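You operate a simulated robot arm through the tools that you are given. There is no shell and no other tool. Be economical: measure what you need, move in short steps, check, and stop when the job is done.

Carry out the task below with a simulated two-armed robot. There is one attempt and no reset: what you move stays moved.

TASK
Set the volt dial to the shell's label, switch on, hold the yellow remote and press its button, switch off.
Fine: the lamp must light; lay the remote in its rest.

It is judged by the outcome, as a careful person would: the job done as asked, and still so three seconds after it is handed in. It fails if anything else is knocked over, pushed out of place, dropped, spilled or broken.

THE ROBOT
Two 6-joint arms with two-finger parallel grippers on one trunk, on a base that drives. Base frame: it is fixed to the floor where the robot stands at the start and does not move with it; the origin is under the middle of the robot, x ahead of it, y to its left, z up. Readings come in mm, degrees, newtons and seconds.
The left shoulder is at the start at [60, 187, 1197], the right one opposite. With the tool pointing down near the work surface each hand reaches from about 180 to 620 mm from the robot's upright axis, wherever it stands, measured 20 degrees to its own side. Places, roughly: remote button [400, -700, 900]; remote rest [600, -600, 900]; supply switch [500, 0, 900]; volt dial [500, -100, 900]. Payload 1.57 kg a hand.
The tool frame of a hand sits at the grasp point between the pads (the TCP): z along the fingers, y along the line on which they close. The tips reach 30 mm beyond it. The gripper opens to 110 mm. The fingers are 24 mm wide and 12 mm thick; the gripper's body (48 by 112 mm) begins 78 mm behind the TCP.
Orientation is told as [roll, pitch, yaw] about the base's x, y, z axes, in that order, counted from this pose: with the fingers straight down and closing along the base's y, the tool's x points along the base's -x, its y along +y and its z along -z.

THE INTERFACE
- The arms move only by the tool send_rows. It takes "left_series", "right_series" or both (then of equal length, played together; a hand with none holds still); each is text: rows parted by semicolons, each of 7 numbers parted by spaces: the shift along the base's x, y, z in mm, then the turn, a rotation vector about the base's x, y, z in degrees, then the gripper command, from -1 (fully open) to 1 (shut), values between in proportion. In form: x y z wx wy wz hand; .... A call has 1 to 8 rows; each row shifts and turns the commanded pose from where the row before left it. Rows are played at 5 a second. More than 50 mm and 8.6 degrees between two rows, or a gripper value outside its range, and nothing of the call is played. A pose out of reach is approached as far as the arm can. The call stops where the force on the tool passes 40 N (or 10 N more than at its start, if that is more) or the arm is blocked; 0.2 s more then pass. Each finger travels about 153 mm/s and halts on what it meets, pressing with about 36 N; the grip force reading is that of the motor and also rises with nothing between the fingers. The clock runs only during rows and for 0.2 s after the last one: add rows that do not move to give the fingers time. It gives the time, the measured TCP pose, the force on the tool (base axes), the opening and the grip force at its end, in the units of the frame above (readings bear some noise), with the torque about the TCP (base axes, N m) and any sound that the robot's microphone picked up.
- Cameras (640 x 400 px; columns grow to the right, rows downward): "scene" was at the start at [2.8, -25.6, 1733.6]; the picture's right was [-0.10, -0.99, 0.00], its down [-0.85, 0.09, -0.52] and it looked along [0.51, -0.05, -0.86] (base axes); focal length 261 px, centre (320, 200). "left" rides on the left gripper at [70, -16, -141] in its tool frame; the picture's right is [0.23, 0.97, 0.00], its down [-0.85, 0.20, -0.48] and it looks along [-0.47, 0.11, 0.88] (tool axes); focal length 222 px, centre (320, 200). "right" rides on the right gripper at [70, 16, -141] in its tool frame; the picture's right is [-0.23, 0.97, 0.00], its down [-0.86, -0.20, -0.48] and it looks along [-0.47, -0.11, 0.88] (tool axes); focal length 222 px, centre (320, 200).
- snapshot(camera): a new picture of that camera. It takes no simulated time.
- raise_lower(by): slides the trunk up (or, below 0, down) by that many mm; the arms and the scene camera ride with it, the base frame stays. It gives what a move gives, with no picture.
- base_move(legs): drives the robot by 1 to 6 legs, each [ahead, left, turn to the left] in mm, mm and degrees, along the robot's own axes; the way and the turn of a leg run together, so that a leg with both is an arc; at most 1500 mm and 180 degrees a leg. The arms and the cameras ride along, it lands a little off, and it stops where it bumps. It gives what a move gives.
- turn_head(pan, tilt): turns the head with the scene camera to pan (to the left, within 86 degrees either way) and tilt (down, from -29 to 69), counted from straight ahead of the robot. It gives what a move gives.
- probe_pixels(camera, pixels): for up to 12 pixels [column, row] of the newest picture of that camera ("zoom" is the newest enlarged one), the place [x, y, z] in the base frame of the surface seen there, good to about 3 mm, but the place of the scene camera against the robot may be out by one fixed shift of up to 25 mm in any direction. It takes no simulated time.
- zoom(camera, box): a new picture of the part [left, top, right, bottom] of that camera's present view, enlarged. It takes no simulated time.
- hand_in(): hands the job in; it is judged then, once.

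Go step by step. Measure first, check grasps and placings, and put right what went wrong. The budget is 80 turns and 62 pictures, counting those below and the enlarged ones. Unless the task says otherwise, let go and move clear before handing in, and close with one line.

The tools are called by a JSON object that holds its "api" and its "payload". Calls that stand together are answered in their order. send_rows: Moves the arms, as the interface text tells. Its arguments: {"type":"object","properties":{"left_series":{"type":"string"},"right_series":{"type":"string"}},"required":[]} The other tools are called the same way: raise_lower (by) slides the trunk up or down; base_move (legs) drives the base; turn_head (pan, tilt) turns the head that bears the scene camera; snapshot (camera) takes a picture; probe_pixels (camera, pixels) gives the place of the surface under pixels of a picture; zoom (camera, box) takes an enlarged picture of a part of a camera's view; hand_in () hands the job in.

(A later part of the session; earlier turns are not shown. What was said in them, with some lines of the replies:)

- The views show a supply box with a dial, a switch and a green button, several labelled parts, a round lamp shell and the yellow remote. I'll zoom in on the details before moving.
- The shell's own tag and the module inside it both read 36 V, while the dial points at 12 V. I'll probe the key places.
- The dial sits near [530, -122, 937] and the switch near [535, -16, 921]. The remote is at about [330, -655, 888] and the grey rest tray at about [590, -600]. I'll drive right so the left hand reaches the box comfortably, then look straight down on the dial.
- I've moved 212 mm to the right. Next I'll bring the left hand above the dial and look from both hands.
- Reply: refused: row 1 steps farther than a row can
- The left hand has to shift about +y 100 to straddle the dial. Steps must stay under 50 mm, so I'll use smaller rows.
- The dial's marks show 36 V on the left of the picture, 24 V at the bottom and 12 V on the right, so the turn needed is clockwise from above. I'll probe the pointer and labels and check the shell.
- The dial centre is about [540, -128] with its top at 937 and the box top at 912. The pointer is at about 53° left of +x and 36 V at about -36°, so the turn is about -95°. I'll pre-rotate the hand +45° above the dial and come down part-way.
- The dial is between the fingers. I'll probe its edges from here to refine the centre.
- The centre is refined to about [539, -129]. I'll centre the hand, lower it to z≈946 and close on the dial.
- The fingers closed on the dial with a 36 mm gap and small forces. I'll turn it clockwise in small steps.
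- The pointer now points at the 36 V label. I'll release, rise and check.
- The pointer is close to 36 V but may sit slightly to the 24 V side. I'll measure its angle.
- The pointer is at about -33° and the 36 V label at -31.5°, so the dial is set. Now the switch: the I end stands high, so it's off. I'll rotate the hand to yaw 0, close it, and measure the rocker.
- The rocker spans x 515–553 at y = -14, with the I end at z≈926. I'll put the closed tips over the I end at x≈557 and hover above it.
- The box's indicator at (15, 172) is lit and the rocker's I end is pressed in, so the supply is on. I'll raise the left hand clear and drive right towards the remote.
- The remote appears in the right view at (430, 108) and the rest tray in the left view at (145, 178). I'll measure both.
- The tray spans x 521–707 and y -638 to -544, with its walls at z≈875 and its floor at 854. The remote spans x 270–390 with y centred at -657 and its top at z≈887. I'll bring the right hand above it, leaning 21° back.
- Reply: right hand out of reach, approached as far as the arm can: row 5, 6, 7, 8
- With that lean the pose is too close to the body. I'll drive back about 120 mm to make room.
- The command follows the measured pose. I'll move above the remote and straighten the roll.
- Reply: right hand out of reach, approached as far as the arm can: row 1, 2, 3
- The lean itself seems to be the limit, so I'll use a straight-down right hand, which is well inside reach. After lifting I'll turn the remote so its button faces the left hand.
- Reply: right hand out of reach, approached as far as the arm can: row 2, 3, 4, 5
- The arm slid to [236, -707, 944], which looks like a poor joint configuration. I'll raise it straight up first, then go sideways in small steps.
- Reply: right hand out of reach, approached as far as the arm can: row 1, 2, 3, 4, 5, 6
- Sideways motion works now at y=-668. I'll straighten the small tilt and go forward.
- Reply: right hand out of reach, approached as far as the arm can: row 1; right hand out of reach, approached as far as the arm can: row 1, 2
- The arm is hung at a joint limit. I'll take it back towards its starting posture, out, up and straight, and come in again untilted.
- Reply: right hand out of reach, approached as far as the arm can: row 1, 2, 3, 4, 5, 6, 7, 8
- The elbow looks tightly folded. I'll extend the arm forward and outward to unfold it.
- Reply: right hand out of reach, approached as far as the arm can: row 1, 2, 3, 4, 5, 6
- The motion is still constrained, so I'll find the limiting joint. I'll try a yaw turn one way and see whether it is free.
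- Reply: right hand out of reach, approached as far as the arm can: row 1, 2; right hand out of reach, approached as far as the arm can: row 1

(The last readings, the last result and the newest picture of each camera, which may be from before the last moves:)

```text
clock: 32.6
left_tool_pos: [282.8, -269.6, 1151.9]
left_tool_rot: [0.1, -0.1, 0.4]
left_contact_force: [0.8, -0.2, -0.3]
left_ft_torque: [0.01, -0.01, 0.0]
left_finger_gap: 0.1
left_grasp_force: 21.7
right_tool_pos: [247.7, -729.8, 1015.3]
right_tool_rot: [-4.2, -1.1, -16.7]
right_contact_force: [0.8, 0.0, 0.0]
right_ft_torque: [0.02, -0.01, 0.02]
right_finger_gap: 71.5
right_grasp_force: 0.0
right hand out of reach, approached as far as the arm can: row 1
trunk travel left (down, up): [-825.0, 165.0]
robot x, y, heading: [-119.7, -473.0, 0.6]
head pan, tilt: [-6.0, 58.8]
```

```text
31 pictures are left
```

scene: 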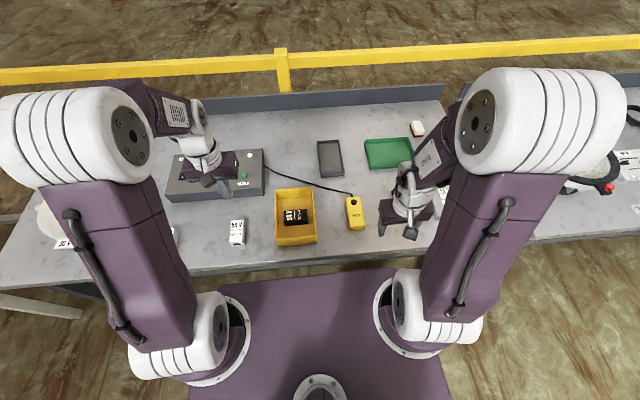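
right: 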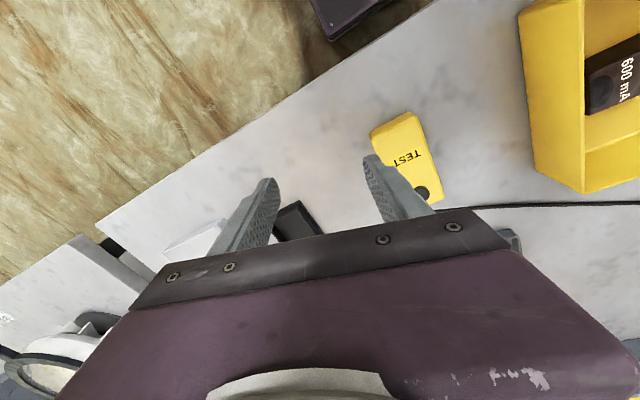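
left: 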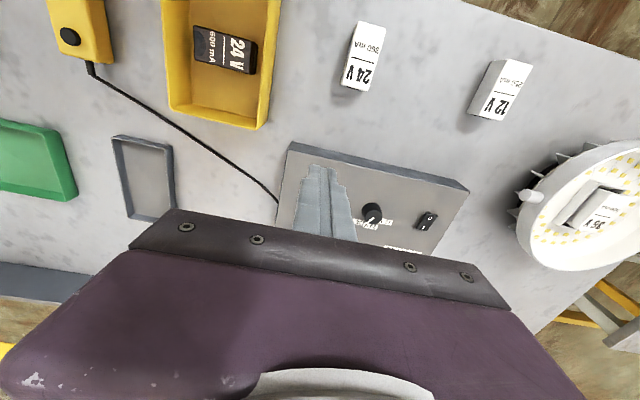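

The blocked direction appears to be up and forward, while down is probably free. I'll go down towards a point over the remote at z≈950, turning the yaw back.

{"api": "send_rows", "payload": {"right_series": "10 12 -20 0 0 6 -0.3;15 15 -15 0 0 6 -0.3;15 15 -15 1.4 0 4.7 -0.3;12 15 -10 1.4 0 0 -0.3;12 15 -5 1.4 1.1 0 -0.3;0 0 0 0 0 0 -0.3"}}

```text
clock: 34.0
left_tool_pos: [284.5, -269.3, 1151.7]
left_tool_rot: [0.1, -0.1, 0.3]
left_contact_force: [-1.1, 0.6, 0.5]
left_ft_torque: [0.03, -0.01, 0.01]
left_finger_gap: 0.0
left_grasp_force: 21.1
right_tool_pos: [236.4, -707.4, 912.2]
right_tool_rot: [-0.3, 1.0, 0.1]
right_contact_force: [-0.6, 0.0, -0.3]
right_ft_torque: [0.01, 0.02, -0.02]
right_finger_gap: 71.7
right_grasp_force: 0.0
right hand out of reach, approached as far as the arm can: row 1, 2, 3, 4, 5
trunk travel left (down, up): [-825.0, 165.0]
robot x, y, heading: [-121.7, -472.7, 0.6]
head pan, tilt: [-6.0, 58.8]
```

The wrist seems capped at about 300 mm radius from the shoulder in this posture. I'll retrace the entry path, leaning back again and then reversing out and up, to return to the starting posture.

{"api": "send_rows", "payload": {"right_series": "5 0 20 0 -4 0 -0.3;5 0 20 0 -4 0 -0.3;5 0 20 0 -4 0 -0.3;5 0 20 0 -4 0 -0.3;5 0 20 0 -4 0 -0.3;0 0 0 0 0 0 -0.3"}}

{"api": "send_rows", "payload": {"right_series": "-4 -30 34 0 3 0 -0.3;-4 -30 34 0 3 0 -0.3;-4 -30 34 0 3 0 -0.3;-4 -30 34 0 3 0 -0.3;-4 -30 34 0 3 0 -0.3;-4 -30 34 0 3 0 -0.3;-4 -30 34 0 2 0 -0.3;0 0 0 0 0 0 -0.3"}}

{"api": "snapshot", "payload": {"camera": "scene"}}

```text
clock: 35.4
left_tool_pos: [283.8, -269.1, 1152.2]
left_tool_rot: [0.1, -0.2, 0.4]
left_contact_force: [0.2, 0.0, -0.2]
left_ft_torque: [0.0, 0.02, -0.02]
left_finger_gap: 0.0
left_grasp_force: 21.3
right_tool_pos: [265.5, -708.3, 1006.5]
right_tool_rot: [2.1, -18.2, 0.1]
right_contact_force: [0.6, 0.3, -0.3]
right_ft_torque: [0.01, -0.03, 0.02]
right_finger_gap: 71.4
right_grasp_force: 0.1
right hand out of reach, approached as far as the arm can: row 1
trunk travel left (down, up): [-825.0, 165.0]
robot x, y, heading: [-117.9, -473.2, 0.6]
head pan, tilt: [-6.0, 58.8]
```

```text
clock: 37.2
left_tool_pos: [282.8, -268.8, 1150.5]
left_tool_rot: [0.1, -0.1, 0.3]
left_contact_force: [-0.2, -0.8, 0.2]
left_ft_torque: [-0.03, 0.0, -0.04]
left_finger_gap: 0.0
left_grasp_force: 21.2
right_tool_pos: [243.3, -898.9, 1231.7]
right_tool_rot: [1.9, 1.9, 0.1]
right_contact_force: [-0.5, -0.1, -0.4]
right_ft_torque: [-0.01, 0.02, 0.03]
right_finger_gap: 71.2
right_grasp_force: 0.1
right hand out of reach, approached as far as the arm can: row 2
trunk travel left (down, up): [-825.0, 165.0]
robot x, y, heading: [-120.7, -472.9, 0.5]
head pan, tilt: [-6.0, 58.8]
```

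```text
30 pictures are left
```

scene: 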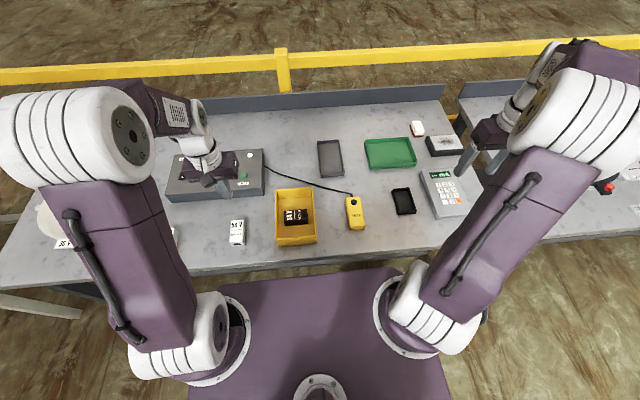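

The arm is back in a free posture at [243, -899, 1232]. I'll straighten, extend forward first, and then move inward untilted.

{"api": "send_rows", "payload": {"right_series": "35 0 -15 -1.9 -1.9 0 -0.3;35 0 -15 0 0 0 -0.3;35 20 -15 0 0 0 -0.3;35 30 -15 0 0 0 -0.3;10 40 -15 0 0 0 -0.3;0 0 0 0 0 0 -0.3"}}

{"api": "send_rows", "payload": {"right_series": "0 40 -10 0 0 0 -0.3;0 30 0 0 0 0 -0.3;0 20 0 0 0 0 -0.3;0 0 0 0 0 0 -0.3"}}

```text
clock: 38.6
left_tool_pos: [284.1, -269.7, 1151.2]
left_tool_rot: [0.2, -0.1, 0.2]
left_contact_force: [0.5, 0.0, 0.3]
left_ft_torque: [0.04, -0.02, 0.02]
left_finger_gap: 0.2
left_grasp_force: 21.1
right_tool_pos: [389.9, -809.0, 1156.1]
right_tool_rot: [0.1, -0.1, -0.1]
right_contact_force: [0.4, 0.3, 0.8]
right_ft_torque: [0.0, 0.0, -0.01]
right_finger_gap: 71.7
right_grasp_force: 0.2
trunk travel left (down, up): [-825.0, 165.0]
robot x, y, heading: [-121.7, -474.1, 0.5]
head pan, tilt: [-6.0, 58.8]
```

```text
clock: 39.6
left_tool_pos: [283.2, -268.4, 1150.5]
left_tool_rot: [0.1, -0.1, 0.4]
left_contact_force: [0.5, -0.8, -0.4]
left_ft_torque: [-0.01, 0.03, 0.01]
left_finger_gap: 0.0
left_grasp_force: 21.4
right_tool_pos: [392.6, -720.3, 1148.2]
right_tool_rot: [0.0, 0.0, 0.1]
right_contact_force: [0.2, -0.5, 0.2]
right_ft_torque: [0.03, 0.04, -0.01]
right_finger_gap: 71.7
right_grasp_force: 0.1
trunk travel left (down, up): [-825.0, 165.0]
robot x, y, heading: [-120.8, -471.6, 0.5]
head pan, tilt: [-6.0, 58.8]
```

The path is free now. I'll continue to y≈-657, then down and back over the remote, stopping above it.

{"api": "send_rows", "payload": {"right_series": "0 30 -20 0 0 0 -0.3;0 33 -20 0 0 0 -0.3;-10 0 -45 0 0 0 -0.3;-20 0 -40 0 0 0 -0.3;-25 0 -35 0 0 0 -0.3;-25 0 -30 0 0 0 -0.3;0 0 0 0 0 0 -0.3"}}

{"api": "snapshot", "payload": {"camera": "right"}}

```text
clock: 41.2
left_tool_pos: [284.7, -268.6, 1151.3]
left_tool_rot: [0.0, -0.1, 0.4]
left_contact_force: [0.6, -0.4, -0.8]
left_ft_torque: [-0.01, 0.0, 0.0]
left_finger_gap: 0.3
left_grasp_force: 21.5
right_tool_pos: [310.8, -656.1, 956.5]
right_tool_rot: [0.0, 0.0, 0.1]
right_contact_force: [0.6, 0.8, 0.3]
right_ft_torque: [0.03, -0.01, 0.01]
right_finger_gap: 71.5
right_grasp_force: 0.0
trunk travel left (down, up): [-825.0, 165.0]
robot x, y, heading: [-120.1, -470.3, 0.6]
head pan, tilt: [-6.0, 58.8]
```

```text
29 pictures are left
```

right: 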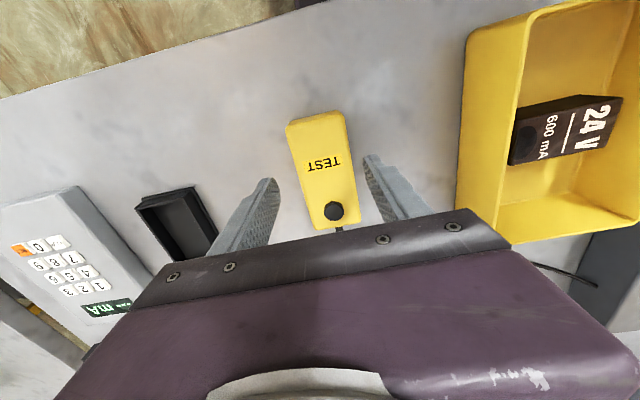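

The hand is straight above the remote with the fingers astride it. I'll probe its edges and button.

{"api": "probe_pixels", "payload": {"camera": "right", "pixels": [[287, 127], [343, 115], [309, 226], [357, 198], [300, 170], [350, 160], [335, 211], [322, 170], [340, 228]]}}

```text
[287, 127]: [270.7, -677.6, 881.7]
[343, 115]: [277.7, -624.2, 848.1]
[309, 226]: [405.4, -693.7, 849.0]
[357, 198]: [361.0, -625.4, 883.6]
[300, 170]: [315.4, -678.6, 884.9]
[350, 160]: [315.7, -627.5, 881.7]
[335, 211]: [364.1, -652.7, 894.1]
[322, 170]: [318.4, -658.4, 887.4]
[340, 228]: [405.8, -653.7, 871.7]
```

The remote's centre line is y≈-653 with the button at [364, -652]. I'll lower to TCP z≈889 at x≈303 and close.

{"api": "send_rows", "payload": {"right_series": "-7 3 -20 0 0 0 -0.3;0 0 -25 0 0 0 -0.3;0 0 -22 0 0 0 -0.3;0 0 0 0 0 0 0.6;0 0 0 0 0 0 0.6;0 0 0 0 0 0 0.6"}}

```text
clock: 42.6
left_tool_pos: [283.4, -269.5, 1152.9]
left_tool_rot: [0.0, -0.1, 0.4]
left_contact_force: [-0.3, 0.1, 0.3]
left_ft_torque: [0.01, -0.01, 0.01]
left_finger_gap: 0.1
left_grasp_force: 21.4
right_tool_pos: [301.2, -655.3, 889.7]
right_tool_rot: [0.1, -0.1, 0.1]
right_contact_force: [1.7, -1.0, 6.7]
right_ft_torque: [-0.09, 0.27, 0.03]
right_finger_gap: 57.5
right_grasp_force: 35.9
trunk travel left (down, up): [-825.0, 165.0]
robot x, y, heading: [-122.6, -474.6, 0.4]
head pan, tilt: [-6.0, 58.8]
```

It's gripped with a 57 mm gap and 36 N. I'll lift about 110 mm and check.

{"api": "send_rows", "payload": {"right_series": "0 0 15 0 0 0 0.6;0 0 25 0 0 0 0.6;0 0 35 0 0 0 0.6;0 0 35 0 0 0 0.6;0 0 0 0 0 0 0.6"}}

{"api": "snapshot", "payload": {"camera": "right"}}

```text
clock: 43.8
left_tool_pos: [284.3, -270.1, 1151.4]
left_tool_rot: [0.0, -0.1, 0.4]
left_contact_force: [0.0, 1.0, 0.5]
left_ft_torque: [-0.01, -0.01, 0.01]
left_finger_gap: 0.2
left_grasp_force: 21.3
right_tool_pos: [305.3, -657.8, 1002.4]
right_tool_rot: [0.1, 0.1, 0.1]
right_contact_force: [0.5, -0.1, -2.8]
right_ft_torque: [0.0, 0.07, 0.01]
right_finger_gap: 57.4
right_grasp_force: 35.9
trunk travel left (down, up): [-825.0, 165.0]
robot x, y, heading: [-118.9, -472.0, 0.6]
head pan, tilt: [-6.0, 58.8]
```

```text
28 pictures are left
```

right: 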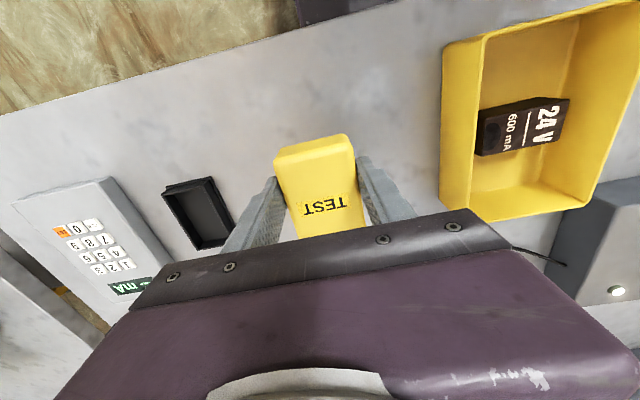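

The remote is held firmly. I'll turn the right hand left so the button end faces the left arm, moving slightly forward as well.

{"api": "send_rows", "payload": {"right_series": "5 0 0 0 0 8 0.6;5 0 0 0 0 8 0.6;5 0 0 0 0 8 0.6;5 0 0 0 0 8 0.6;5 0 0 0 0 8 0.6;5 0 0 0 0 8 0.6;5 0 0 0 0 8 0.6;5 0 0 0 0 8 0.6"}}

{"api": "snapshot", "payload": {"camera": "scene"}}

{"api": "snapshot", "payload": {"camera": "left"}}

```text
clock: 45.6
left_tool_pos: [284.3, -269.4, 1151.7]
left_tool_rot: [0.1, -0.2, 0.4]
left_contact_force: [0.5, 0.1, 0.1]
left_ft_torque: [0.01, 0.0, -0.01]
left_finger_gap: 0.1
left_grasp_force: 21.1
right_tool_pos: [345.9, -654.9, 998.3]
right_tool_rot: [0.0, 0.0, 64.1]
right_contact_force: [0.2, -1.0, -1.9]
right_ft_torque: [-0.06, 0.02, 0.02]
right_finger_gap: 57.3
right_grasp_force: 35.9
trunk travel left (down, up): [-825.0, 165.0]
robot x, y, heading: [-118.4, -471.1, 0.7]
head pan, tilt: [-6.0, 58.8]
```

```text
27 pictures are left
```

scene: 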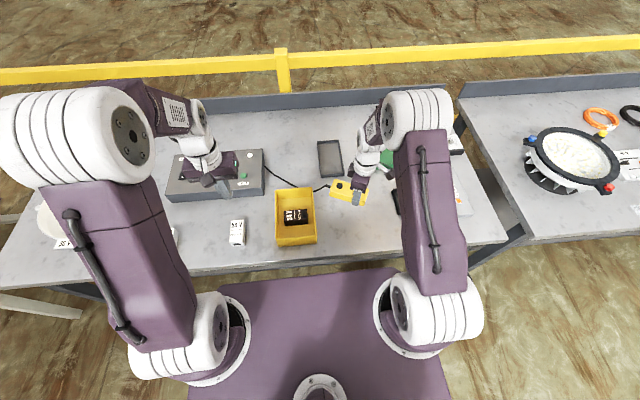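

```text
26 pictures are left
```

left: 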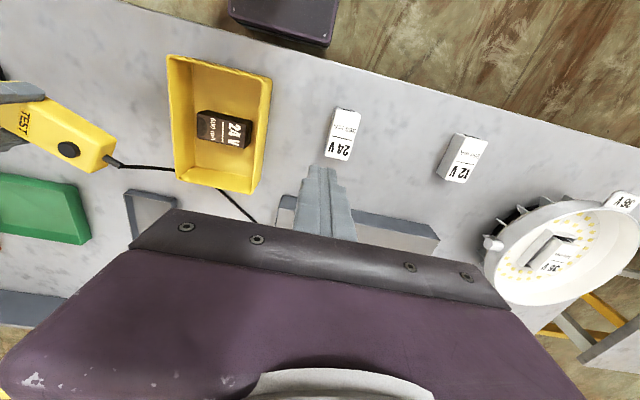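

The button shows in the left view at (68, 149). I'll bring the remote 80 mm further left and probe the button.

{"api": "send_rows", "payload": {"right_series": "5 25 0 0 0 0 0.6;5 25 0 0 0 0 0.6;5 25 0 0 0 0 0.6;0 10 0 0 0 0 0.6;0 0 0 0 0 0 0.6"}}

{"api": "snapshot", "payload": {"camera": "left"}}

```text
clock: 46.8
left_tool_pos: [283.5, -268.6, 1151.6]
left_tool_rot: [0.1, -0.1, 0.5]
left_contact_force: [0.2, 0.6, 0.3]
left_ft_torque: [0.0, -0.03, 0.03]
left_finger_gap: 0.0
left_grasp_force: 21.9
right_tool_pos: [358.4, -570.0, 999.0]
right_tool_rot: [0.0, 0.0, 64.1]
right_contact_force: [0.6, 0.3, -1.4]
right_ft_torque: [-0.06, 0.04, -0.03]
right_finger_gap: 57.6
right_grasp_force: 36.6
trunk travel left (down, up): [-825.0, 165.0]
robot x, y, heading: [-118.1, -475.8, 0.6]
head pan, tilt: [-6.0, 58.8]
```

```text
25 pictures are left
```

left: 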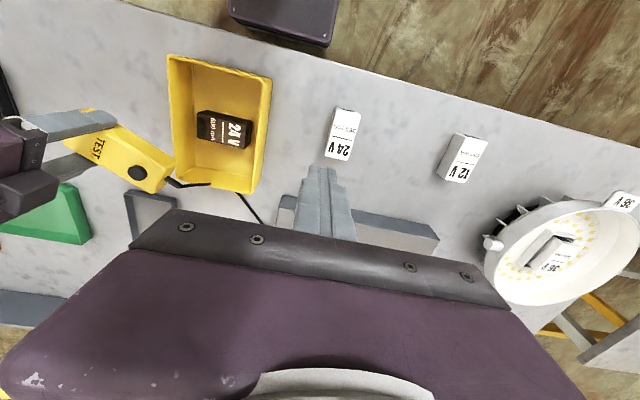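

{"api": "probe_pixels", "payload": {"camera": "left", "pixels": [[138, 173], [130, 173], [145, 173], [138, 167], [138, 180], [118, 160], [165, 178], [118, 130], [20, 190]]}}

```text
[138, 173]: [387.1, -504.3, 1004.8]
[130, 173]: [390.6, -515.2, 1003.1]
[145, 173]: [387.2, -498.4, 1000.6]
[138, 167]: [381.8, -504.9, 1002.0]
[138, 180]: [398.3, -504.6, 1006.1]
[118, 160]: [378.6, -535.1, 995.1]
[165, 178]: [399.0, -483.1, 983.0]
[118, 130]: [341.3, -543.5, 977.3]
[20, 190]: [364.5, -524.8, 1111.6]
```

The button is at about [388, -506, 1004], with the right gripper body reaching y≈-524 beside it. I'll lean the left hand 35° so its body stays out to the left, then approach from the left and above.

{"api": "send_rows", "payload": {"left_series": "21 0 0 -7 0 0 1;21 0 0 -7 0 0 1;21 0 0 -7 0 0 1;21 0 0 -7 0 0 1;21 0 0 -7 0 0 1;0 0 0 0 0 0 1"}}

{"api": "send_rows", "payload": {"left_series": "0 -40 -10 0 0 0 1;0 -40 -10 0 0 0 1;0 -30 -10 0 0 0 1;0 -30 -10 0 0 0 1;0 0 0 0 0 0 1"}}

{"api": "snapshot", "payload": {"camera": "left"}}

```text
clock: 48.2
left_tool_pos: [389.9, -268.5, 1152.1]
left_tool_rot: [-35.0, 0.0, 0.4]
left_contact_force: [0.8, -0.2, 0.9]
left_ft_torque: [0.02, -0.01, -0.02]
left_finger_gap: 0.0
left_grasp_force: 21.3
right_tool_pos: [359.2, -571.5, 1000.4]
right_tool_rot: [0.1, 0.0, 64.1]
right_contact_force: [-0.7, 0.6, -2.6]
right_ft_torque: [-0.05, 0.04, 0.0]
right_finger_gap: 57.6
right_grasp_force: 36.2
trunk travel left (down, up): [-825.0, 165.0]
robot x, y, heading: [-119.9, -473.2, 0.6]
head pan, tilt: [-6.0, 58.8]
```

```text
clock: 49.4
left_tool_pos: [390.8, -411.5, 1109.1]
left_tool_rot: [-34.9, 0.1, 0.4]
left_contact_force: [1.0, -0.2, -0.7]
left_ft_torque: [0.01, -0.02, 0.01]
left_finger_gap: 0.0
left_grasp_force: 21.4
right_tool_pos: [357.8, -570.7, 997.6]
right_tool_rot: [0.1, 0.0, 64.1]
right_contact_force: [0.1, -0.8, -2.3]
right_ft_torque: [-0.03, 0.03, 0.0]
right_finger_gap: 57.5
right_grasp_force: 36.0
trunk travel left (down, up): [-825.0, 165.0]
robot x, y, heading: [-120.9, -476.5, 0.6]
head pan, tilt: [-6.0, 58.8]
```

```text
24 pictures are left
```

left: 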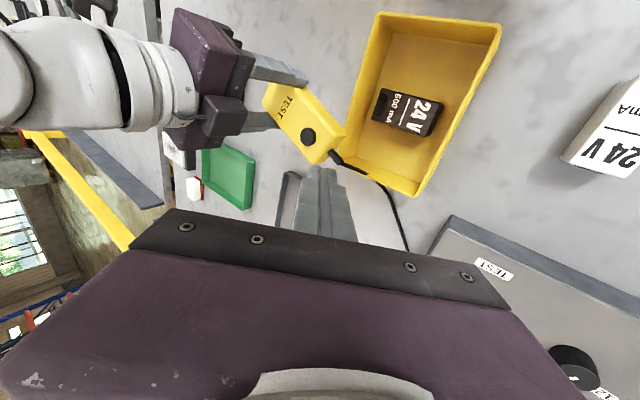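

The button is at (308, 136), and the right hand's camera block at (225, 120) sticks out to the left. I'll probe both before closing in.

{"api": "probe_pixels", "payload": {"camera": "left", "pixels": [[308, 136], [303, 136], [314, 136], [308, 131], [308, 142], [242, 108], [240, 130], [215, 140], [222, 100], [321, 172], [333, 170]]}}

```text
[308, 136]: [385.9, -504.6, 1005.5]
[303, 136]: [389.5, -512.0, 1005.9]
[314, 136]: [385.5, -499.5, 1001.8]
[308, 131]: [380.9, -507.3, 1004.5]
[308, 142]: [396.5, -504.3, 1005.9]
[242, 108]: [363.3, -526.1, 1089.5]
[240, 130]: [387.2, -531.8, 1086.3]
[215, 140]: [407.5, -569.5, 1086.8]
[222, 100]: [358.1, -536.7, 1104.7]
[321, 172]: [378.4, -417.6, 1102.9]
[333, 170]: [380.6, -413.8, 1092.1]
```

The clearance is about 27 mm at the pressing pose. I'll move to a hover about 18 mm over the button.

{"api": "send_rows", "payload": {"left_series": "-1 -30 -18 0 0 0 1;-1 -30 -18 0 0 0 1;-1 -27 -17 0 0 0 1;0 0 0 0 0 0 1"}}

{"api": "zoom", "payload": {"camera": "left", "box": [180, 60, 440, 240]}}

```text
clock: 50.4
left_tool_pos: [385.7, -500.1, 1055.8]
left_tool_rot: [-34.8, 0.3, 0.4]
left_contact_force: [0.0, 0.2, 0.4]
left_ft_torque: [0.01, 0.01, 0.0]
left_finger_gap: 0.0
left_grasp_force: 21.4
right_tool_pos: [359.7, -569.6, 999.0]
right_tool_rot: [0.1, 0.0, 64.1]
right_contact_force: [0.5, -0.4, -2.5]
right_ft_torque: [-0.06, 0.02, 0.0]
right_finger_gap: 57.1
right_grasp_force: 36.1
trunk travel left (down, up): [-825.0, 165.0]
robot x, y, heading: [-122.4, -476.0, 0.5]
head pan, tilt: [-6.0, 58.8]
```

```text
2.22 times, centred on (310, 150) of left
```

zoom: 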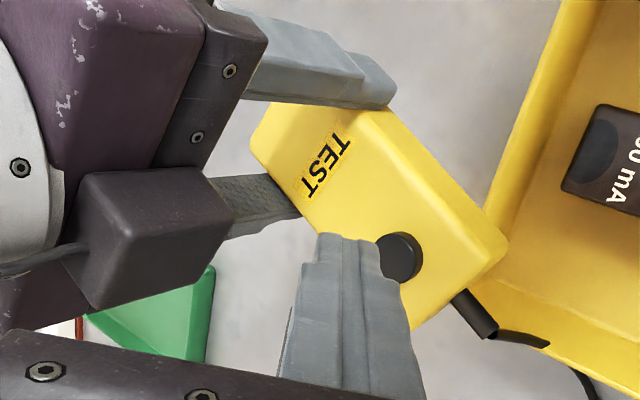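

{"api": "probe_pixels", "payload": {"camera": "zoom", "pixels": [[402, 250], [395, 240], [412, 262], [320, 242], [345, 242], [372, 246], [375, 275], [345, 262]]}}

```text
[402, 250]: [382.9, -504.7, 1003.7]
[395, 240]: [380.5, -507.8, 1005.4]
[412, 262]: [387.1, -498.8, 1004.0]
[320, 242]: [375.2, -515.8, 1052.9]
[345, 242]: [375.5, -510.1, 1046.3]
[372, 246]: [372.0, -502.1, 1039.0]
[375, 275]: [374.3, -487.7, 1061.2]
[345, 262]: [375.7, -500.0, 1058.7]
```

The tip edge is above the button, aligned in x and y within a few mm. I'll descend in small steps and watch the force.

{"api": "send_rows", "payload": {"left_series": "1 0 -6 0 0 0 1;0 0 -5 0 0 0 1;0 0 -3 0 0 0 1;0 0 -2 0 0 0 1;0 0 0 0 0 0 1"}}

{"api": "zoom", "payload": {"camera": "left", "box": [180, 60, 440, 240]}}

```text
clock: 51.6
left_tool_pos: [386.9, -495.8, 1039.5]
left_tool_rot: [-34.9, 0.0, 0.4]
left_contact_force: [0.0, -0.5, 0.3]
left_ft_torque: [0.02, -0.01, 0.0]
left_finger_gap: 0.0
left_grasp_force: 21.0
right_tool_pos: [359.2, -569.4, 998.5]
right_tool_rot: [0.1, 0.0, 64.1]
right_contact_force: [0.0, 0.1, -1.8]
right_ft_torque: [-0.05, 0.02, -0.06]
right_finger_gap: 57.4
right_grasp_force: 35.7
trunk travel left (down, up): [-825.0, 165.0]
robot x, y, heading: [-119.1, -470.3, 0.6]
head pan, tilt: [-6.0, 58.8]
```

```text
2.22 times, centred on (310, 150) of left
```

zoom: 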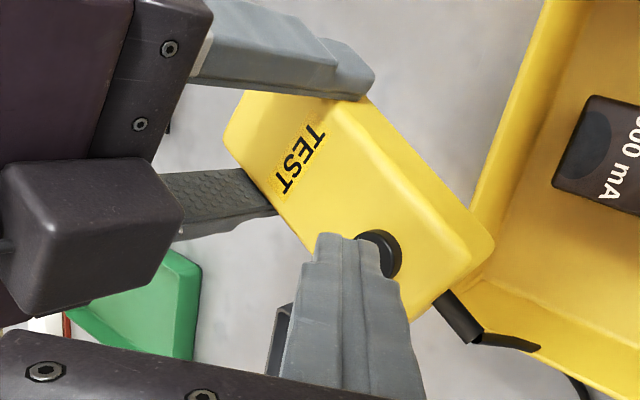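

No contact yet at z 1039.5. I'll nudge slightly towards the button's centre and continue down.

{"api": "send_rows", "payload": {"left_series": "3 1 -2 0 0 0 1;0 0 -2 0 0 0 1;0 0 0 0 0 0 1"}}

{"api": "send_rows", "payload": {"left_series": "0 0 -1.5 0 0 0 1;0 0 -1.5 0 0 0 1;0 0 0 0 0 0 1"}}

{"api": "zoom", "payload": {"camera": "left", "box": [180, 60, 440, 240]}}

```text
clock: 52.4
left_tool_pos: [390.8, -495.1, 1037.9]
left_tool_rot: [-34.9, 0.1, 0.3]
left_contact_force: [-0.6, 0.0, -0.1]
left_ft_torque: [-0.01, 0.04, -0.02]
left_finger_gap: 0.0
left_grasp_force: 21.7
right_tool_pos: [360.0, -571.1, 999.0]
right_tool_rot: [0.2, 0.0, 64.1]
right_contact_force: [-0.1, -0.5, -3.1]
right_ft_torque: [-0.09, 0.08, -0.04]
right_finger_gap: 57.2
right_grasp_force: 36.1
trunk travel left (down, up): [-825.0, 165.0]
robot x, y, heading: [-123.5, -473.2, 0.3]
head pan, tilt: [-6.0, 58.8]
```

```text
clock: 53.2
left_tool_pos: [391.4, -493.7, 1035.4]
left_tool_rot: [-34.9, 0.0, 0.5]
left_contact_force: [-0.5, -0.4, 0.1]
left_ft_torque: [0.03, -0.03, -0.02]
left_finger_gap: 0.0
left_grasp_force: 20.9
right_tool_pos: [359.4, -571.5, 999.2]
right_tool_rot: [0.1, 0.0, 64.1]
right_contact_force: [-0.2, -0.7, -1.3]
right_ft_torque: [-0.1, 0.06, 0.0]
right_finger_gap: 57.4
right_grasp_force: 35.8
trunk travel left (down, up): [-825.0, 165.0]
robot x, y, heading: [-119.6, -476.8, 0.5]
head pan, tilt: [-6.0, 58.8]
```

```text
2.22 times, centred on (310, 150) of left
```

zoom: 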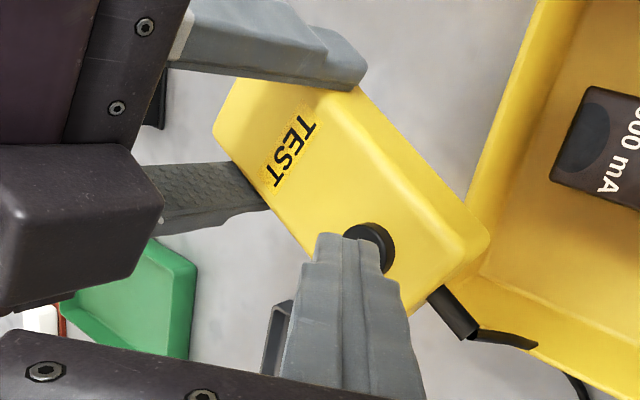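

{"api": "probe_pixels", "payload": {"camera": "zoom", "pixels": [[370, 232], [388, 245], [385, 262], [322, 240], [348, 240], [372, 246], [378, 265], [440, 235]]}}

```text
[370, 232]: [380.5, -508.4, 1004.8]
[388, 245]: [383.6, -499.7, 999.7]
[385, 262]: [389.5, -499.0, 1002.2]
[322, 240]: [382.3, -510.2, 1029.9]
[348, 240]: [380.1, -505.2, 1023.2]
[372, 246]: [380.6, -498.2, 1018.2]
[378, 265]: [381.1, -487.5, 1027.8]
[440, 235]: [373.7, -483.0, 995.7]
```

The tip corner is at about [.., -498, 1017] and the button centre at y≈-505, z 1005. I'll shift 6 mm to the right and continue down.

{"api": "send_rows", "payload": {"left_series": "-3 -6 0 0 0 0 1;0 0 -3 0 0 0 1;0 0 -3 0 0 0 1;0 0 0 0 0 0 1"}}

{"api": "send_rows", "payload": {"left_series": "0 0 -2 0 0 0 1;0 0 -1.5 0 0 0 1;0 0 0 0 0 0 1"}}

```text
clock: 54.2
left_tool_pos: [388.0, -500.6, 1029.2]
left_tool_rot: [-35.0, 0.0, 0.2]
left_contact_force: [-0.9, 0.5, 3.4]
left_ft_torque: [-0.06, 0.02, -0.01]
left_finger_gap: 0.0
left_grasp_force: 21.3
right_tool_pos: [359.7, -570.7, 998.6]
right_tool_rot: [0.1, 0.0, 64.1]
right_contact_force: [2.4, 0.5, -7.0]
right_ft_torque: [-0.33, 0.21, -0.1]
right_finger_gap: 57.2
right_grasp_force: 36.4
trunk travel left (down, up): [-825.0, 165.0]
robot x, y, heading: [-122.8, -473.4, 0.4]
head pan, tilt: [-6.0, 58.8]
heard: click
```

```text
clock: 55.0
left_tool_pos: [386.7, -498.7, 1027.0]
left_tool_rot: [-35.0, 0.1, 0.4]
left_contact_force: [0.3, -2.7, 13.2]
left_ft_torque: [-0.18, 0.01, -0.01]
left_finger_gap: 0.2
left_grasp_force: 21.4
right_tool_pos: [358.9, -570.4, 997.3]
right_tool_rot: [0.1, 0.1, 64.0]
right_contact_force: [0.0, 2.6, -15.8]
right_ft_torque: [-0.89, 0.46, 0.06]
right_finger_gap: 57.6
right_grasp_force: 36.3
trunk travel left (down, up): [-825.0, 165.0]
robot x, y, heading: [-125.9, -473.4, 0.3]
head pan, tilt: [-6.0, 58.8]
```

A click was heard and the button is pressed. I'll check whether the shell lamp is lit while it's held down.

{"api": "snapshot", "payload": {"camera": "scene"}}

{"api": "snapshot", "payload": {"camera": "left"}}

```text
20 pictures are left
```

scene: 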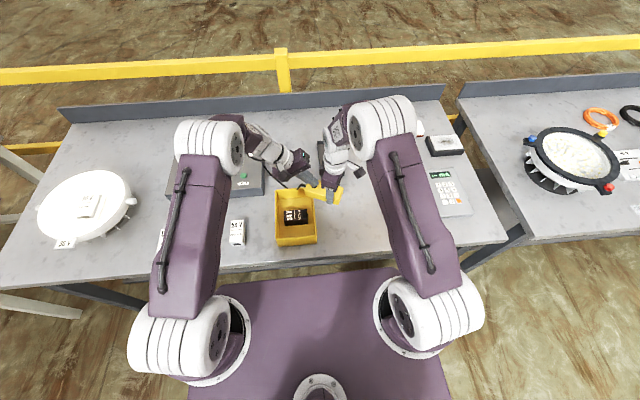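

```text
19 pictures are left
```

left: 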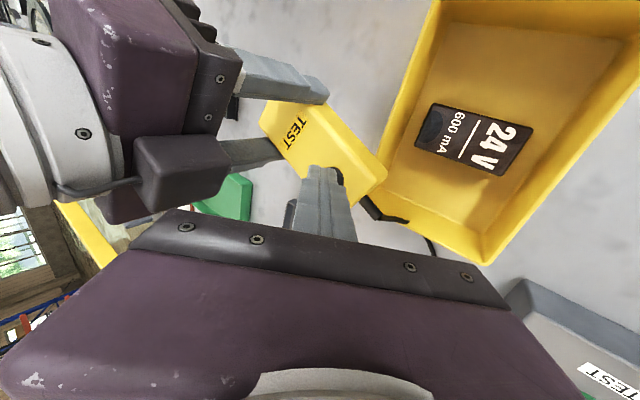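

{"api": "zoom", "payload": {"camera": "scene", "box": [20, 150, 180, 260]}}

```text
3.64 times, centred on (100, 205) of scene
```

zoom: 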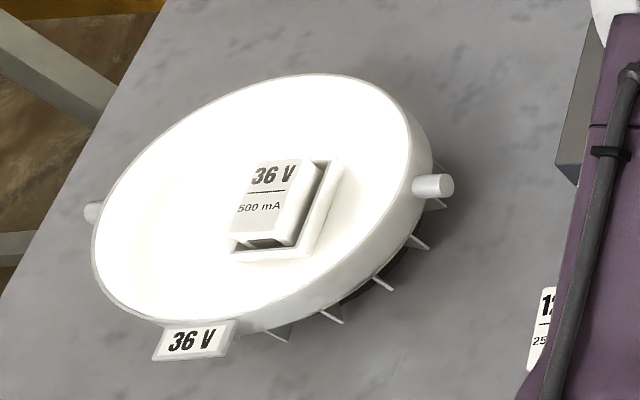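

The lamp is brightly lit. I'll lift the left hand off the button and back out along its approach.

{"api": "send_rows", "payload": {"left_series": "0 0 10 0 0 0 1;0 2 20 0 0 0 1;0 30 20 0 0 0 1;0 40 20 0 0 0 1;0 40 20 0 0 0 1;0 40 15 0 0 0 1;0 40 10 0 0 0 1;0 40 10 0 0 0 1"}}

{"api": "send_rows", "payload": {"left_series": "0 0 0 7 0 0 1;0 0 0 7 0 0 1;0 0 0 7 0 0 1;0 0 0 7 0 0 1;0 0 0 7 0 0 1;0 0 0 0 0 0 1", "right_series": "0 -14 10 0 0 -8 0.6;0 -14 10 0 0 -8 0.6;0 -14 10 0 0 -8 0.6;0 -14 10 0 0 -8 0.6;0 -14 10 0 0 -8 0.6;0 -14 0 0 0 -8 0.6"}}

{"api": "snapshot", "payload": {"camera": "left"}}

```text
clock: 56.8
left_tool_pos: [385.8, -265.4, 1149.9]
left_tool_rot: [-35.0, 0.3, 0.3]
left_contact_force: [0.9, -0.2, -0.5]
left_ft_torque: [-0.01, -0.03, -0.04]
left_finger_gap: 0.0
left_grasp_force: 21.3
right_tool_pos: [359.4, -569.9, 999.3]
right_tool_rot: [0.1, 0.0, 64.0]
right_contact_force: [-0.6, -0.8, -2.4]
right_ft_torque: [-0.09, 0.03, 0.04]
right_finger_gap: 57.3
right_grasp_force: 36.3
trunk travel left (down, up): [-825.0, 165.0]
robot x, y, heading: [-120.5, -473.8, 0.5]
head pan, tilt: [-6.0, 58.8]
```

```text
clock: 58.2
left_tool_pos: [386.7, -269.9, 1149.3]
left_tool_rot: [0.1, -0.2, 0.3]
left_contact_force: [0.1, -0.3, 0.6]
left_ft_torque: [0.02, 0.0, 0.01]
left_finger_gap: 0.2
left_grasp_force: 20.9
right_tool_pos: [359.7, -655.1, 1048.4]
right_tool_rot: [0.1, 0.0, 15.9]
right_contact_force: [-0.1, 0.7, -2.1]
right_ft_torque: [-0.03, 0.03, 0.02]
right_finger_gap: 57.4
right_grasp_force: 36.4
trunk travel left (down, up): [-825.0, 165.0]
robot x, y, heading: [-122.0, -471.3, 0.4]
head pan, tilt: [-6.0, 58.8]
```

```text
17 pictures are left
```

left: 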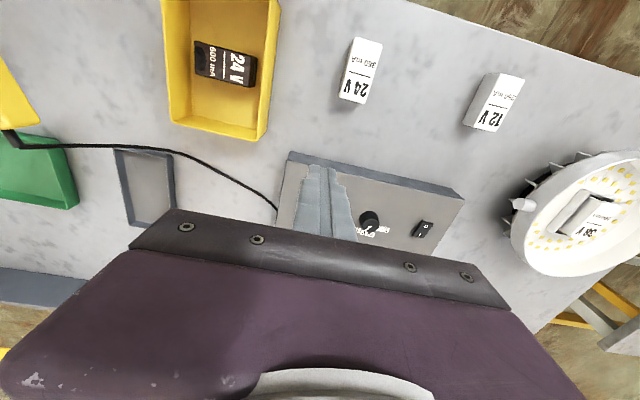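

The lamp is off again, as it should be with a momentary button, and the remote is still held. I'll drive forward for reach to the rest tray and turn the remote back to yaw 0.

{"api": "base_move", "payload": {"legs": [[122, 0, 0]]}}

{"api": "send_rows", "payload": {"right_series": "20 15 0 0 0 -8 0.6;20 15 0 0 0 -7.9 0.6;25 15 -15 0 0 0 0.6;20 10 -20 0 0 0 0.6;0 0 0 0 0 0 0.6"}}

{"api": "snapshot", "payload": {"camera": "right"}}

{"api": "snapshot", "payload": {"camera": "left"}}

```text
clock: 59.4
left_tool_pos: [507.2, -268.4, 1152.0]
left_tool_rot: [0.1, -0.3, 0.3]
left_contact_force: [0.5, -0.1, 0.5]
left_ft_torque: [0.01, 0.01, -0.01]
left_finger_gap: 0.0
left_grasp_force: 21.8
right_tool_pos: [478.7, -654.9, 1047.8]
right_tool_rot: [0.0, -0.1, 16.0]
right_contact_force: [0.8, 0.1, -1.9]
right_ft_torque: [0.0, 0.08, -0.02]
right_finger_gap: 57.6
right_grasp_force: 36.4
trunk travel left (down, up): [-825.0, 165.0]
robot x, y, heading: [1.9, -473.1, 0.6]
head pan, tilt: [-6.0, 58.8]
```

```text
clock: 60.6
left_tool_pos: [507.4, -267.6, 1151.6]
left_tool_rot: [0.1, -0.1, 0.1]
left_contact_force: [-0.7, -0.2, 0.1]
left_ft_torque: [0.03, -0.04, 0.01]
left_finger_gap: 0.0
left_grasp_force: 20.8
right_tool_pos: [565.8, -597.2, 1014.4]
right_tool_rot: [0.1, 0.0, 0.0]
right_contact_force: [-0.6, -0.5, -1.6]
right_ft_torque: [0.0, 0.03, 0.01]
right_finger_gap: 57.5
right_grasp_force: 36.2
trunk travel left (down, up): [-825.0, 165.0]
robot x, y, heading: [1.4, -470.4, 0.5]
head pan, tilt: [-6.0, 58.8]
```

```text
16 pictures are left
```

right: 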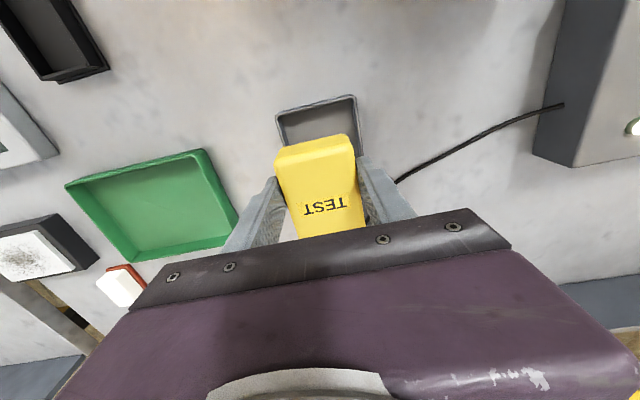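

```text
15 pictures are left
```

left: 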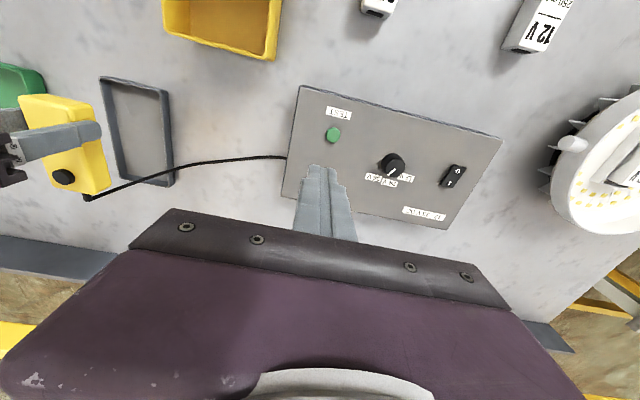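

The tray is visible under the remote. I'll probe its walls from both views for alignment.

{"api": "probe_pixels", "payload": {"camera": "right", "pixels": [[279, 113], [356, 97], [283, 130], [359, 140], [363, 150], [300, 125]]}}

{"api": "probe_pixels", "payload": {"camera": "left", "pixels": [[101, 79], [168, 92], [173, 182], [140, 183], [110, 110], [168, 130], [140, 140]]}}

```text
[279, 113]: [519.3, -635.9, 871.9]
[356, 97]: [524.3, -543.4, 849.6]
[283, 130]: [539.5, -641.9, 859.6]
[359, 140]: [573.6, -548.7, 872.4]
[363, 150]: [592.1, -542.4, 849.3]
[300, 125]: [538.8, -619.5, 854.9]
```

```text
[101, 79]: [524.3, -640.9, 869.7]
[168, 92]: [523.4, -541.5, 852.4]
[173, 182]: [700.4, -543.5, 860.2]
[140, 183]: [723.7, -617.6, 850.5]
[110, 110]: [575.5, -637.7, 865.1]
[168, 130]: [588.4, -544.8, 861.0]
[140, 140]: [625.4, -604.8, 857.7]
```

The tray is confirmed centred at y≈-591, x 521–707. I'll move to [582, -591] and lower the remote to just above the floor.

{"api": "send_rows", "payload": {"right_series": "8 3 -20 0 0 0 0.6;8 3 -25 0 0 0 0.6;0 0 -25 0 0 0 0.6;0 0 -25 0 0 0 0.6;0 0 -12 0 0 0 0.6;0 0 0 0 0 0 0.6"}}

{"api": "snapshot", "payload": {"camera": "left"}}

```text
clock: 62.0
left_tool_pos: [509.0, -267.7, 1150.1]
left_tool_rot: [0.1, -0.1, 0.3]
left_contact_force: [-0.5, 0.3, -0.2]
left_ft_torque: [-0.01, -0.02, 0.0]
left_finger_gap: 0.0
left_grasp_force: 21.4
right_tool_pos: [579.9, -594.5, 906.0]
right_tool_rot: [-0.1, 0.0, 0.2]
right_contact_force: [-0.4, -0.3, -2.3]
right_ft_torque: [0.03, 0.11, -0.02]
right_finger_gap: 57.5
right_grasp_force: 35.8
right hand out of reach, approached as far as the arm can: row 5
trunk travel left (down, up): [-825.0, 165.0]
robot x, y, heading: [2.8, -470.7, 0.2]
head pan, tilt: [-6.0, 58.8]
```

```text
14 pictures are left
```

left: 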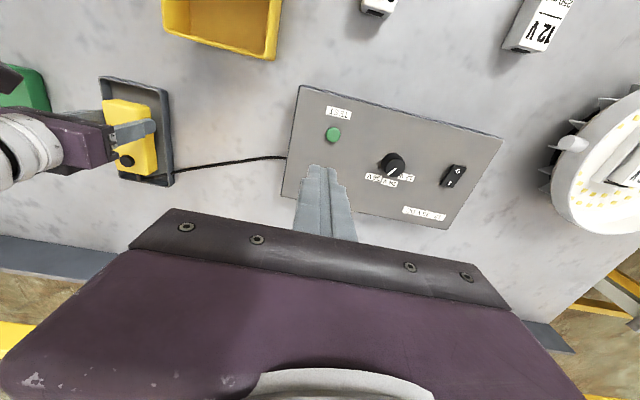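

The remote is right over the tray and the arm is at the end of its reach at z 906. I'll lower the trunk 11 mm instead to set it down.

{"api": "raise_lower", "payload": {"by": -11}}

```text
clock: 62.6
left_tool_pos: [508.6, -268.5, 1139.1]
left_tool_rot: [0.2, -0.2, 0.4]
left_contact_force: [0.1, 0.3, -0.4]
left_ft_torque: [-0.01, 0.02, -0.03]
left_finger_gap: 0.0
left_grasp_force: 21.1
right_tool_pos: [580.3, -595.9, 896.0]
right_tool_rot: [0.0, 0.0, 0.0]
right_contact_force: [-0.6, 0.7, 1.6]
right_ft_torque: [-0.11, -0.25, 0.01]
right_finger_gap: 57.1
right_grasp_force: 36.5
trunk travel left (down, up): [-814.0, 176.0]
robot x, y, heading: [0.9, -472.4, 0.5]
head pan, tilt: [-6.0, 58.8]
```

The remote has just touched the floor and is about 4 mm off the tray's centre. I'll centre it, open only slightly because the fingers sit near the walls, and rise.

{"api": "send_rows", "payload": {"right_series": "0 2.5 0 0 0 0 0.6;0 2 0 0 0 0 0.6;0 0 0 0 0 0 0.6"}}

{"api": "send_rows", "payload": {"right_series": "0 0 0 0 0 0 -0.1;0 0 0 0 0 0 -0.1;0 0 0 0 0 0 -0.1"}}

{"api": "snapshot", "payload": {"camera": "right"}}

```text
clock: 63.4
left_tool_pos: [508.7, -269.5, 1140.0]
left_tool_rot: [0.1, -0.1, 0.2]
left_contact_force: [-1.0, 0.1, 0.3]
left_ft_torque: [-0.03, -0.01, 0.0]
left_finger_gap: 0.2
left_grasp_force: 21.3
right_tool_pos: [578.0, -589.6, 895.8]
right_tool_rot: [0.1, -0.2, 0.1]
right_contact_force: [-0.1, -1.0, 0.9]
right_ft_torque: [-0.09, -0.25, -0.04]
right_finger_gap: 57.4
right_grasp_force: 36.0
trunk travel left (down, up): [-814.0, 176.0]
robot x, y, heading: [2.7, -472.8, 0.6]
head pan, tilt: [-6.0, 58.8]
```

```text
clock: 64.2
left_tool_pos: [508.0, -269.2, 1139.6]
left_tool_rot: [0.1, -0.1, 0.3]
left_contact_force: [-0.6, 0.0, 0.5]
left_ft_torque: [0.01, 0.0, 0.02]
left_finger_gap: 0.1
left_grasp_force: 21.4
right_tool_pos: [578.8, -590.2, 897.2]
right_tool_rot: [0.0, 0.0, 0.1]
right_contact_force: [-0.5, 0.1, -0.3]
right_ft_torque: [0.0, 0.02, -0.04]
right_finger_gap: 60.3
right_grasp_force: 0.1
trunk travel left (down, up): [-814.0, 176.0]
robot x, y, heading: [4.5, -471.0, 0.5]
head pan, tilt: [-6.0, 58.8]
```

```text
13 pictures are left
```

right: 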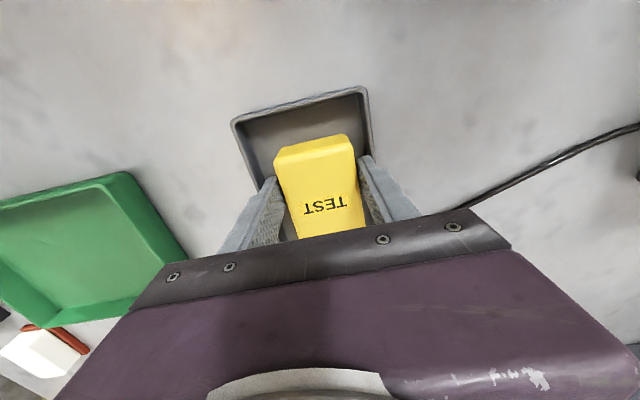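

The grip is released (0.1 N, 60 mm gap) with no side force. I'll rise straight up, then look at the tray.

{"api": "send_rows", "payload": {"right_series": "0 0 15 0 0 0 -0.1;0 0 20 0 0 0 -0.1;0 0 35 0 0 0 -0.1;-10 0 40 0 0 0 -0.1;-20 0 40 0 0 0 -0.3;-20 -20 40 0 0 0 -0.3;0 0 0 0 0 0 -0.3"}}

{"api": "snapshot", "payload": {"camera": "right"}}

```text
clock: 65.8
left_tool_pos: [508.6, -269.0, 1139.0]
left_tool_rot: [0.1, -0.1, 0.2]
left_contact_force: [0.5, 0.4, -0.4]
left_ft_torque: [0.01, -0.01, -0.02]
left_finger_gap: 0.0
left_grasp_force: 21.3
right_tool_pos: [532.8, -611.9, 1087.9]
right_tool_rot: [-0.1, 0.1, -0.1]
right_contact_force: [0.1, -0.1, -0.9]
right_ft_torque: [0.04, -0.01, -0.04]
right_finger_gap: 71.4
right_grasp_force: 0.1
trunk travel left (down, up): [-814.0, 176.0]
robot x, y, heading: [-1.5, -469.9, 0.2]
head pan, tilt: [-6.0, 58.8]
```

```text
12 pictures are left
```

right: 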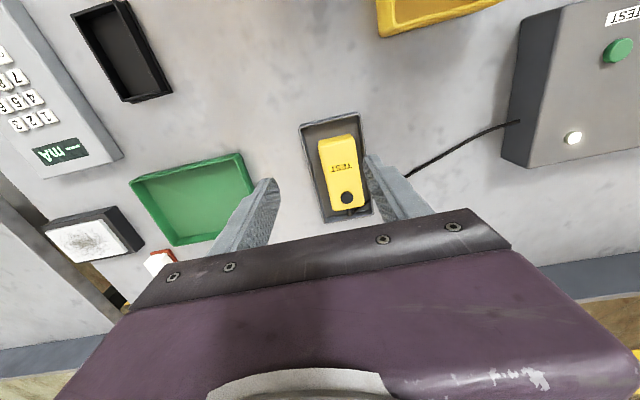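

The remote lies flat in its rest. I'll drive back left so the left hand is at the switch.

{"api": "base_move", "payload": {"legs": [[0, 255, 0]]}}

{"api": "snapshot", "payload": {"camera": "left"}}

```text
clock: 67.7
left_tool_pos: [509.7, -14.6, 1139.7]
left_tool_rot: [0.1, -0.1, -0.2]
left_contact_force: [-0.4, 0.1, 0.2]
left_ft_torque: [0.01, -0.02, 0.01]
left_finger_gap: 0.0
left_grasp_force: 21.6
right_tool_pos: [530.2, -356.6, 1088.2]
right_tool_rot: [0.2, 0.1, -0.4]
right_contact_force: [0.1, -0.4, 0.4]
right_ft_torque: [0.04, -0.01, -0.02]
right_finger_gap: 71.5
right_grasp_force: 0.0
trunk travel left (down, up): [-814.0, 176.0]
robot x, y, heading: [4.0, -213.7, 0.1]
head pan, tilt: [-6.0, 58.8]
```

```text
11 pictures are left
```

left: 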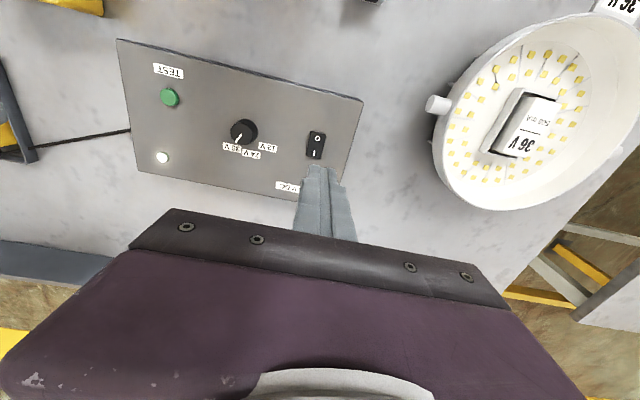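

The O end spans x 515–522 at y=-14 and the hand is already over it at x 509.7. I'll descend to just above and press as before.

{"api": "send_rows", "payload": {"left_series": "0 0 -45 0 0 0 1;0 0 -45 0 0 0 1;0 0 -45 0 0 0 1;0 0 -35 0 0 0 1;0 0 -8 0 0 0 1;0 0 0 0 0 0 1"}}

{"api": "send_rows", "payload": {"left_series": "0 0 -4 0 0 0 1;0 0 -3 0 0 0 1;0 0 -3 0 0 0 1;0 0 -2 0 0 0 1;0 0 0 0 0 0 1"}}

{"api": "snapshot", "payload": {"camera": "left"}}

```text
clock: 69.1
left_tool_pos: [507.0, -10.8, 959.3]
left_tool_rot: [0.1, -0.1, -0.2]
left_contact_force: [-0.1, -0.8, -0.9]
left_ft_torque: [0.0, -0.02, -0.01]
left_finger_gap: 0.0
left_grasp_force: 21.5
right_tool_pos: [529.4, -355.1, 1088.4]
right_tool_rot: [0.0, 0.0, -0.4]
right_contact_force: [0.5, 0.6, 0.0]
right_ft_torque: [0.03, 0.01, 0.01]
right_finger_gap: 71.7
right_grasp_force: 0.0
trunk travel left (down, up): [-814.0, 176.0]
robot x, y, heading: [-1.6, -214.4, 0.1]
head pan, tilt: [-6.0, 58.8]
```

```text
clock: 70.3
left_tool_pos: [508.5, -11.4, 950.0]
left_tool_rot: [0.1, -0.1, -0.2]
left_contact_force: [0.3, -0.9, 0.0]
left_ft_torque: [-0.01, 0.01, 0.0]
left_finger_gap: 0.0
left_grasp_force: 21.1
right_tool_pos: [528.9, -355.7, 1087.9]
right_tool_rot: [0.0, 0.0, -0.3]
right_contact_force: [-0.3, 0.1, -0.2]
right_ft_torque: [0.03, -0.04, -0.03]
right_finger_gap: 71.6
right_grasp_force: 0.1
trunk travel left (down, up): [-814.0, 176.0]
robot x, y, heading: [-3.0, -212.0, -0.1]
head pan, tilt: [-6.0, 58.8]
```

```text
10 pictures are left
```

left: 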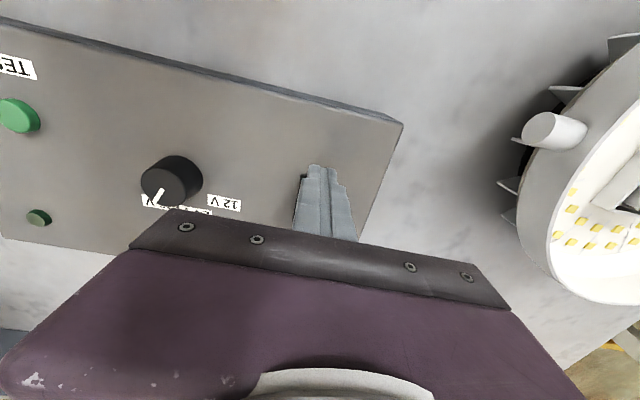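

The indicator at (38, 217) has gone dark, so the supply is off. I'll raise the left hand clear and do a final check.

{"api": "send_rows", "payload": {"left_series": "0 0 30 0 0 0 1;0 0 45 0 0 0 1;0 0 45 0 0 0 1;0 0 45 0 0 0 1;0 0 35 0 0 0 1;0 0 0 0 0 0 1"}}

{"api": "snapshot", "payload": {"camera": "left"}}

{"api": "zoom", "payload": {"camera": "left", "box": [110, 30, 370, 200]}}

{"api": "snapshot", "payload": {"camera": "scene"}}

```text
clock: 71.7
left_tool_pos: [508.6, -10.1, 1149.6]
left_tool_rot: [0.1, -0.1, -0.2]
left_contact_force: [-0.3, -0.4, -0.2]
left_ft_torque: [0.02, 0.01, 0.01]
left_finger_gap: 0.0
left_grasp_force: 20.7
right_tool_pos: [531.5, -354.1, 1088.0]
right_tool_rot: [0.0, 0.0, -0.4]
right_contact_force: [-0.1, -0.2, 0.1]
right_ft_torque: [-0.01, -0.01, 0.01]
right_finger_gap: 71.4
right_grasp_force: 0.0
trunk travel left (down, up): [-814.0, 176.0]
robot x, y, heading: [-3.0, -210.8, 0.2]
head pan, tilt: [-6.0, 58.8]
```

```text
9 pictures are left
```

left: 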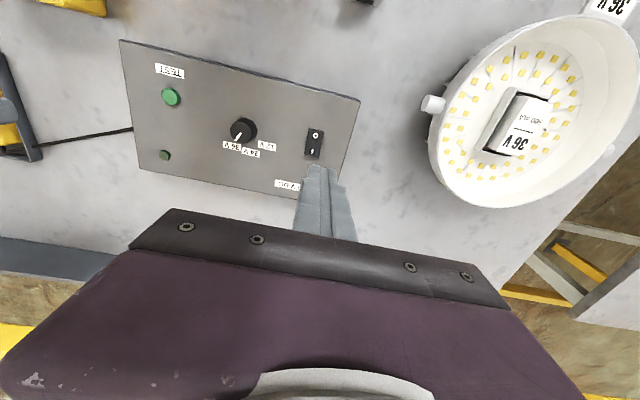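

```text
2.35 times, centred on (240, 115) of left
```

zoom: 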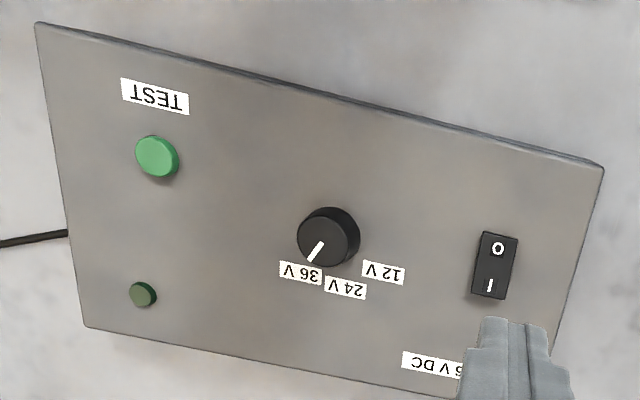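

```text
7 pictures are left
```

scene: 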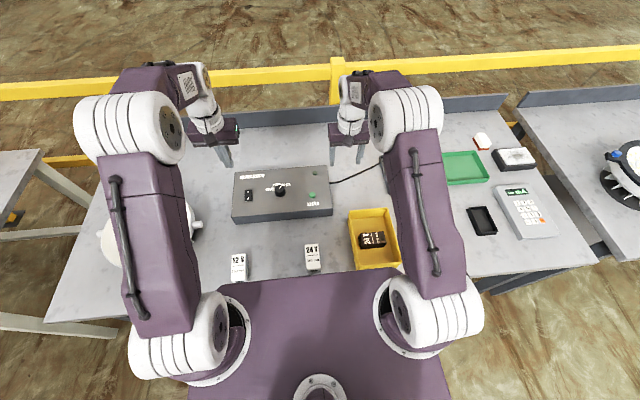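

The indicator is dark, the O end of the rocker is pressed in, the dial points at 36 V, the remote is in its rest, and both hands are clear. I'll hand the job in.

{"api": "hand_in", "payload": {}}

```text
The job is handed in.
```

The dial is set to 36 V, the lamp lit when I pressed the remote's button, the supply is switched off again, and the remote lies in its rest.
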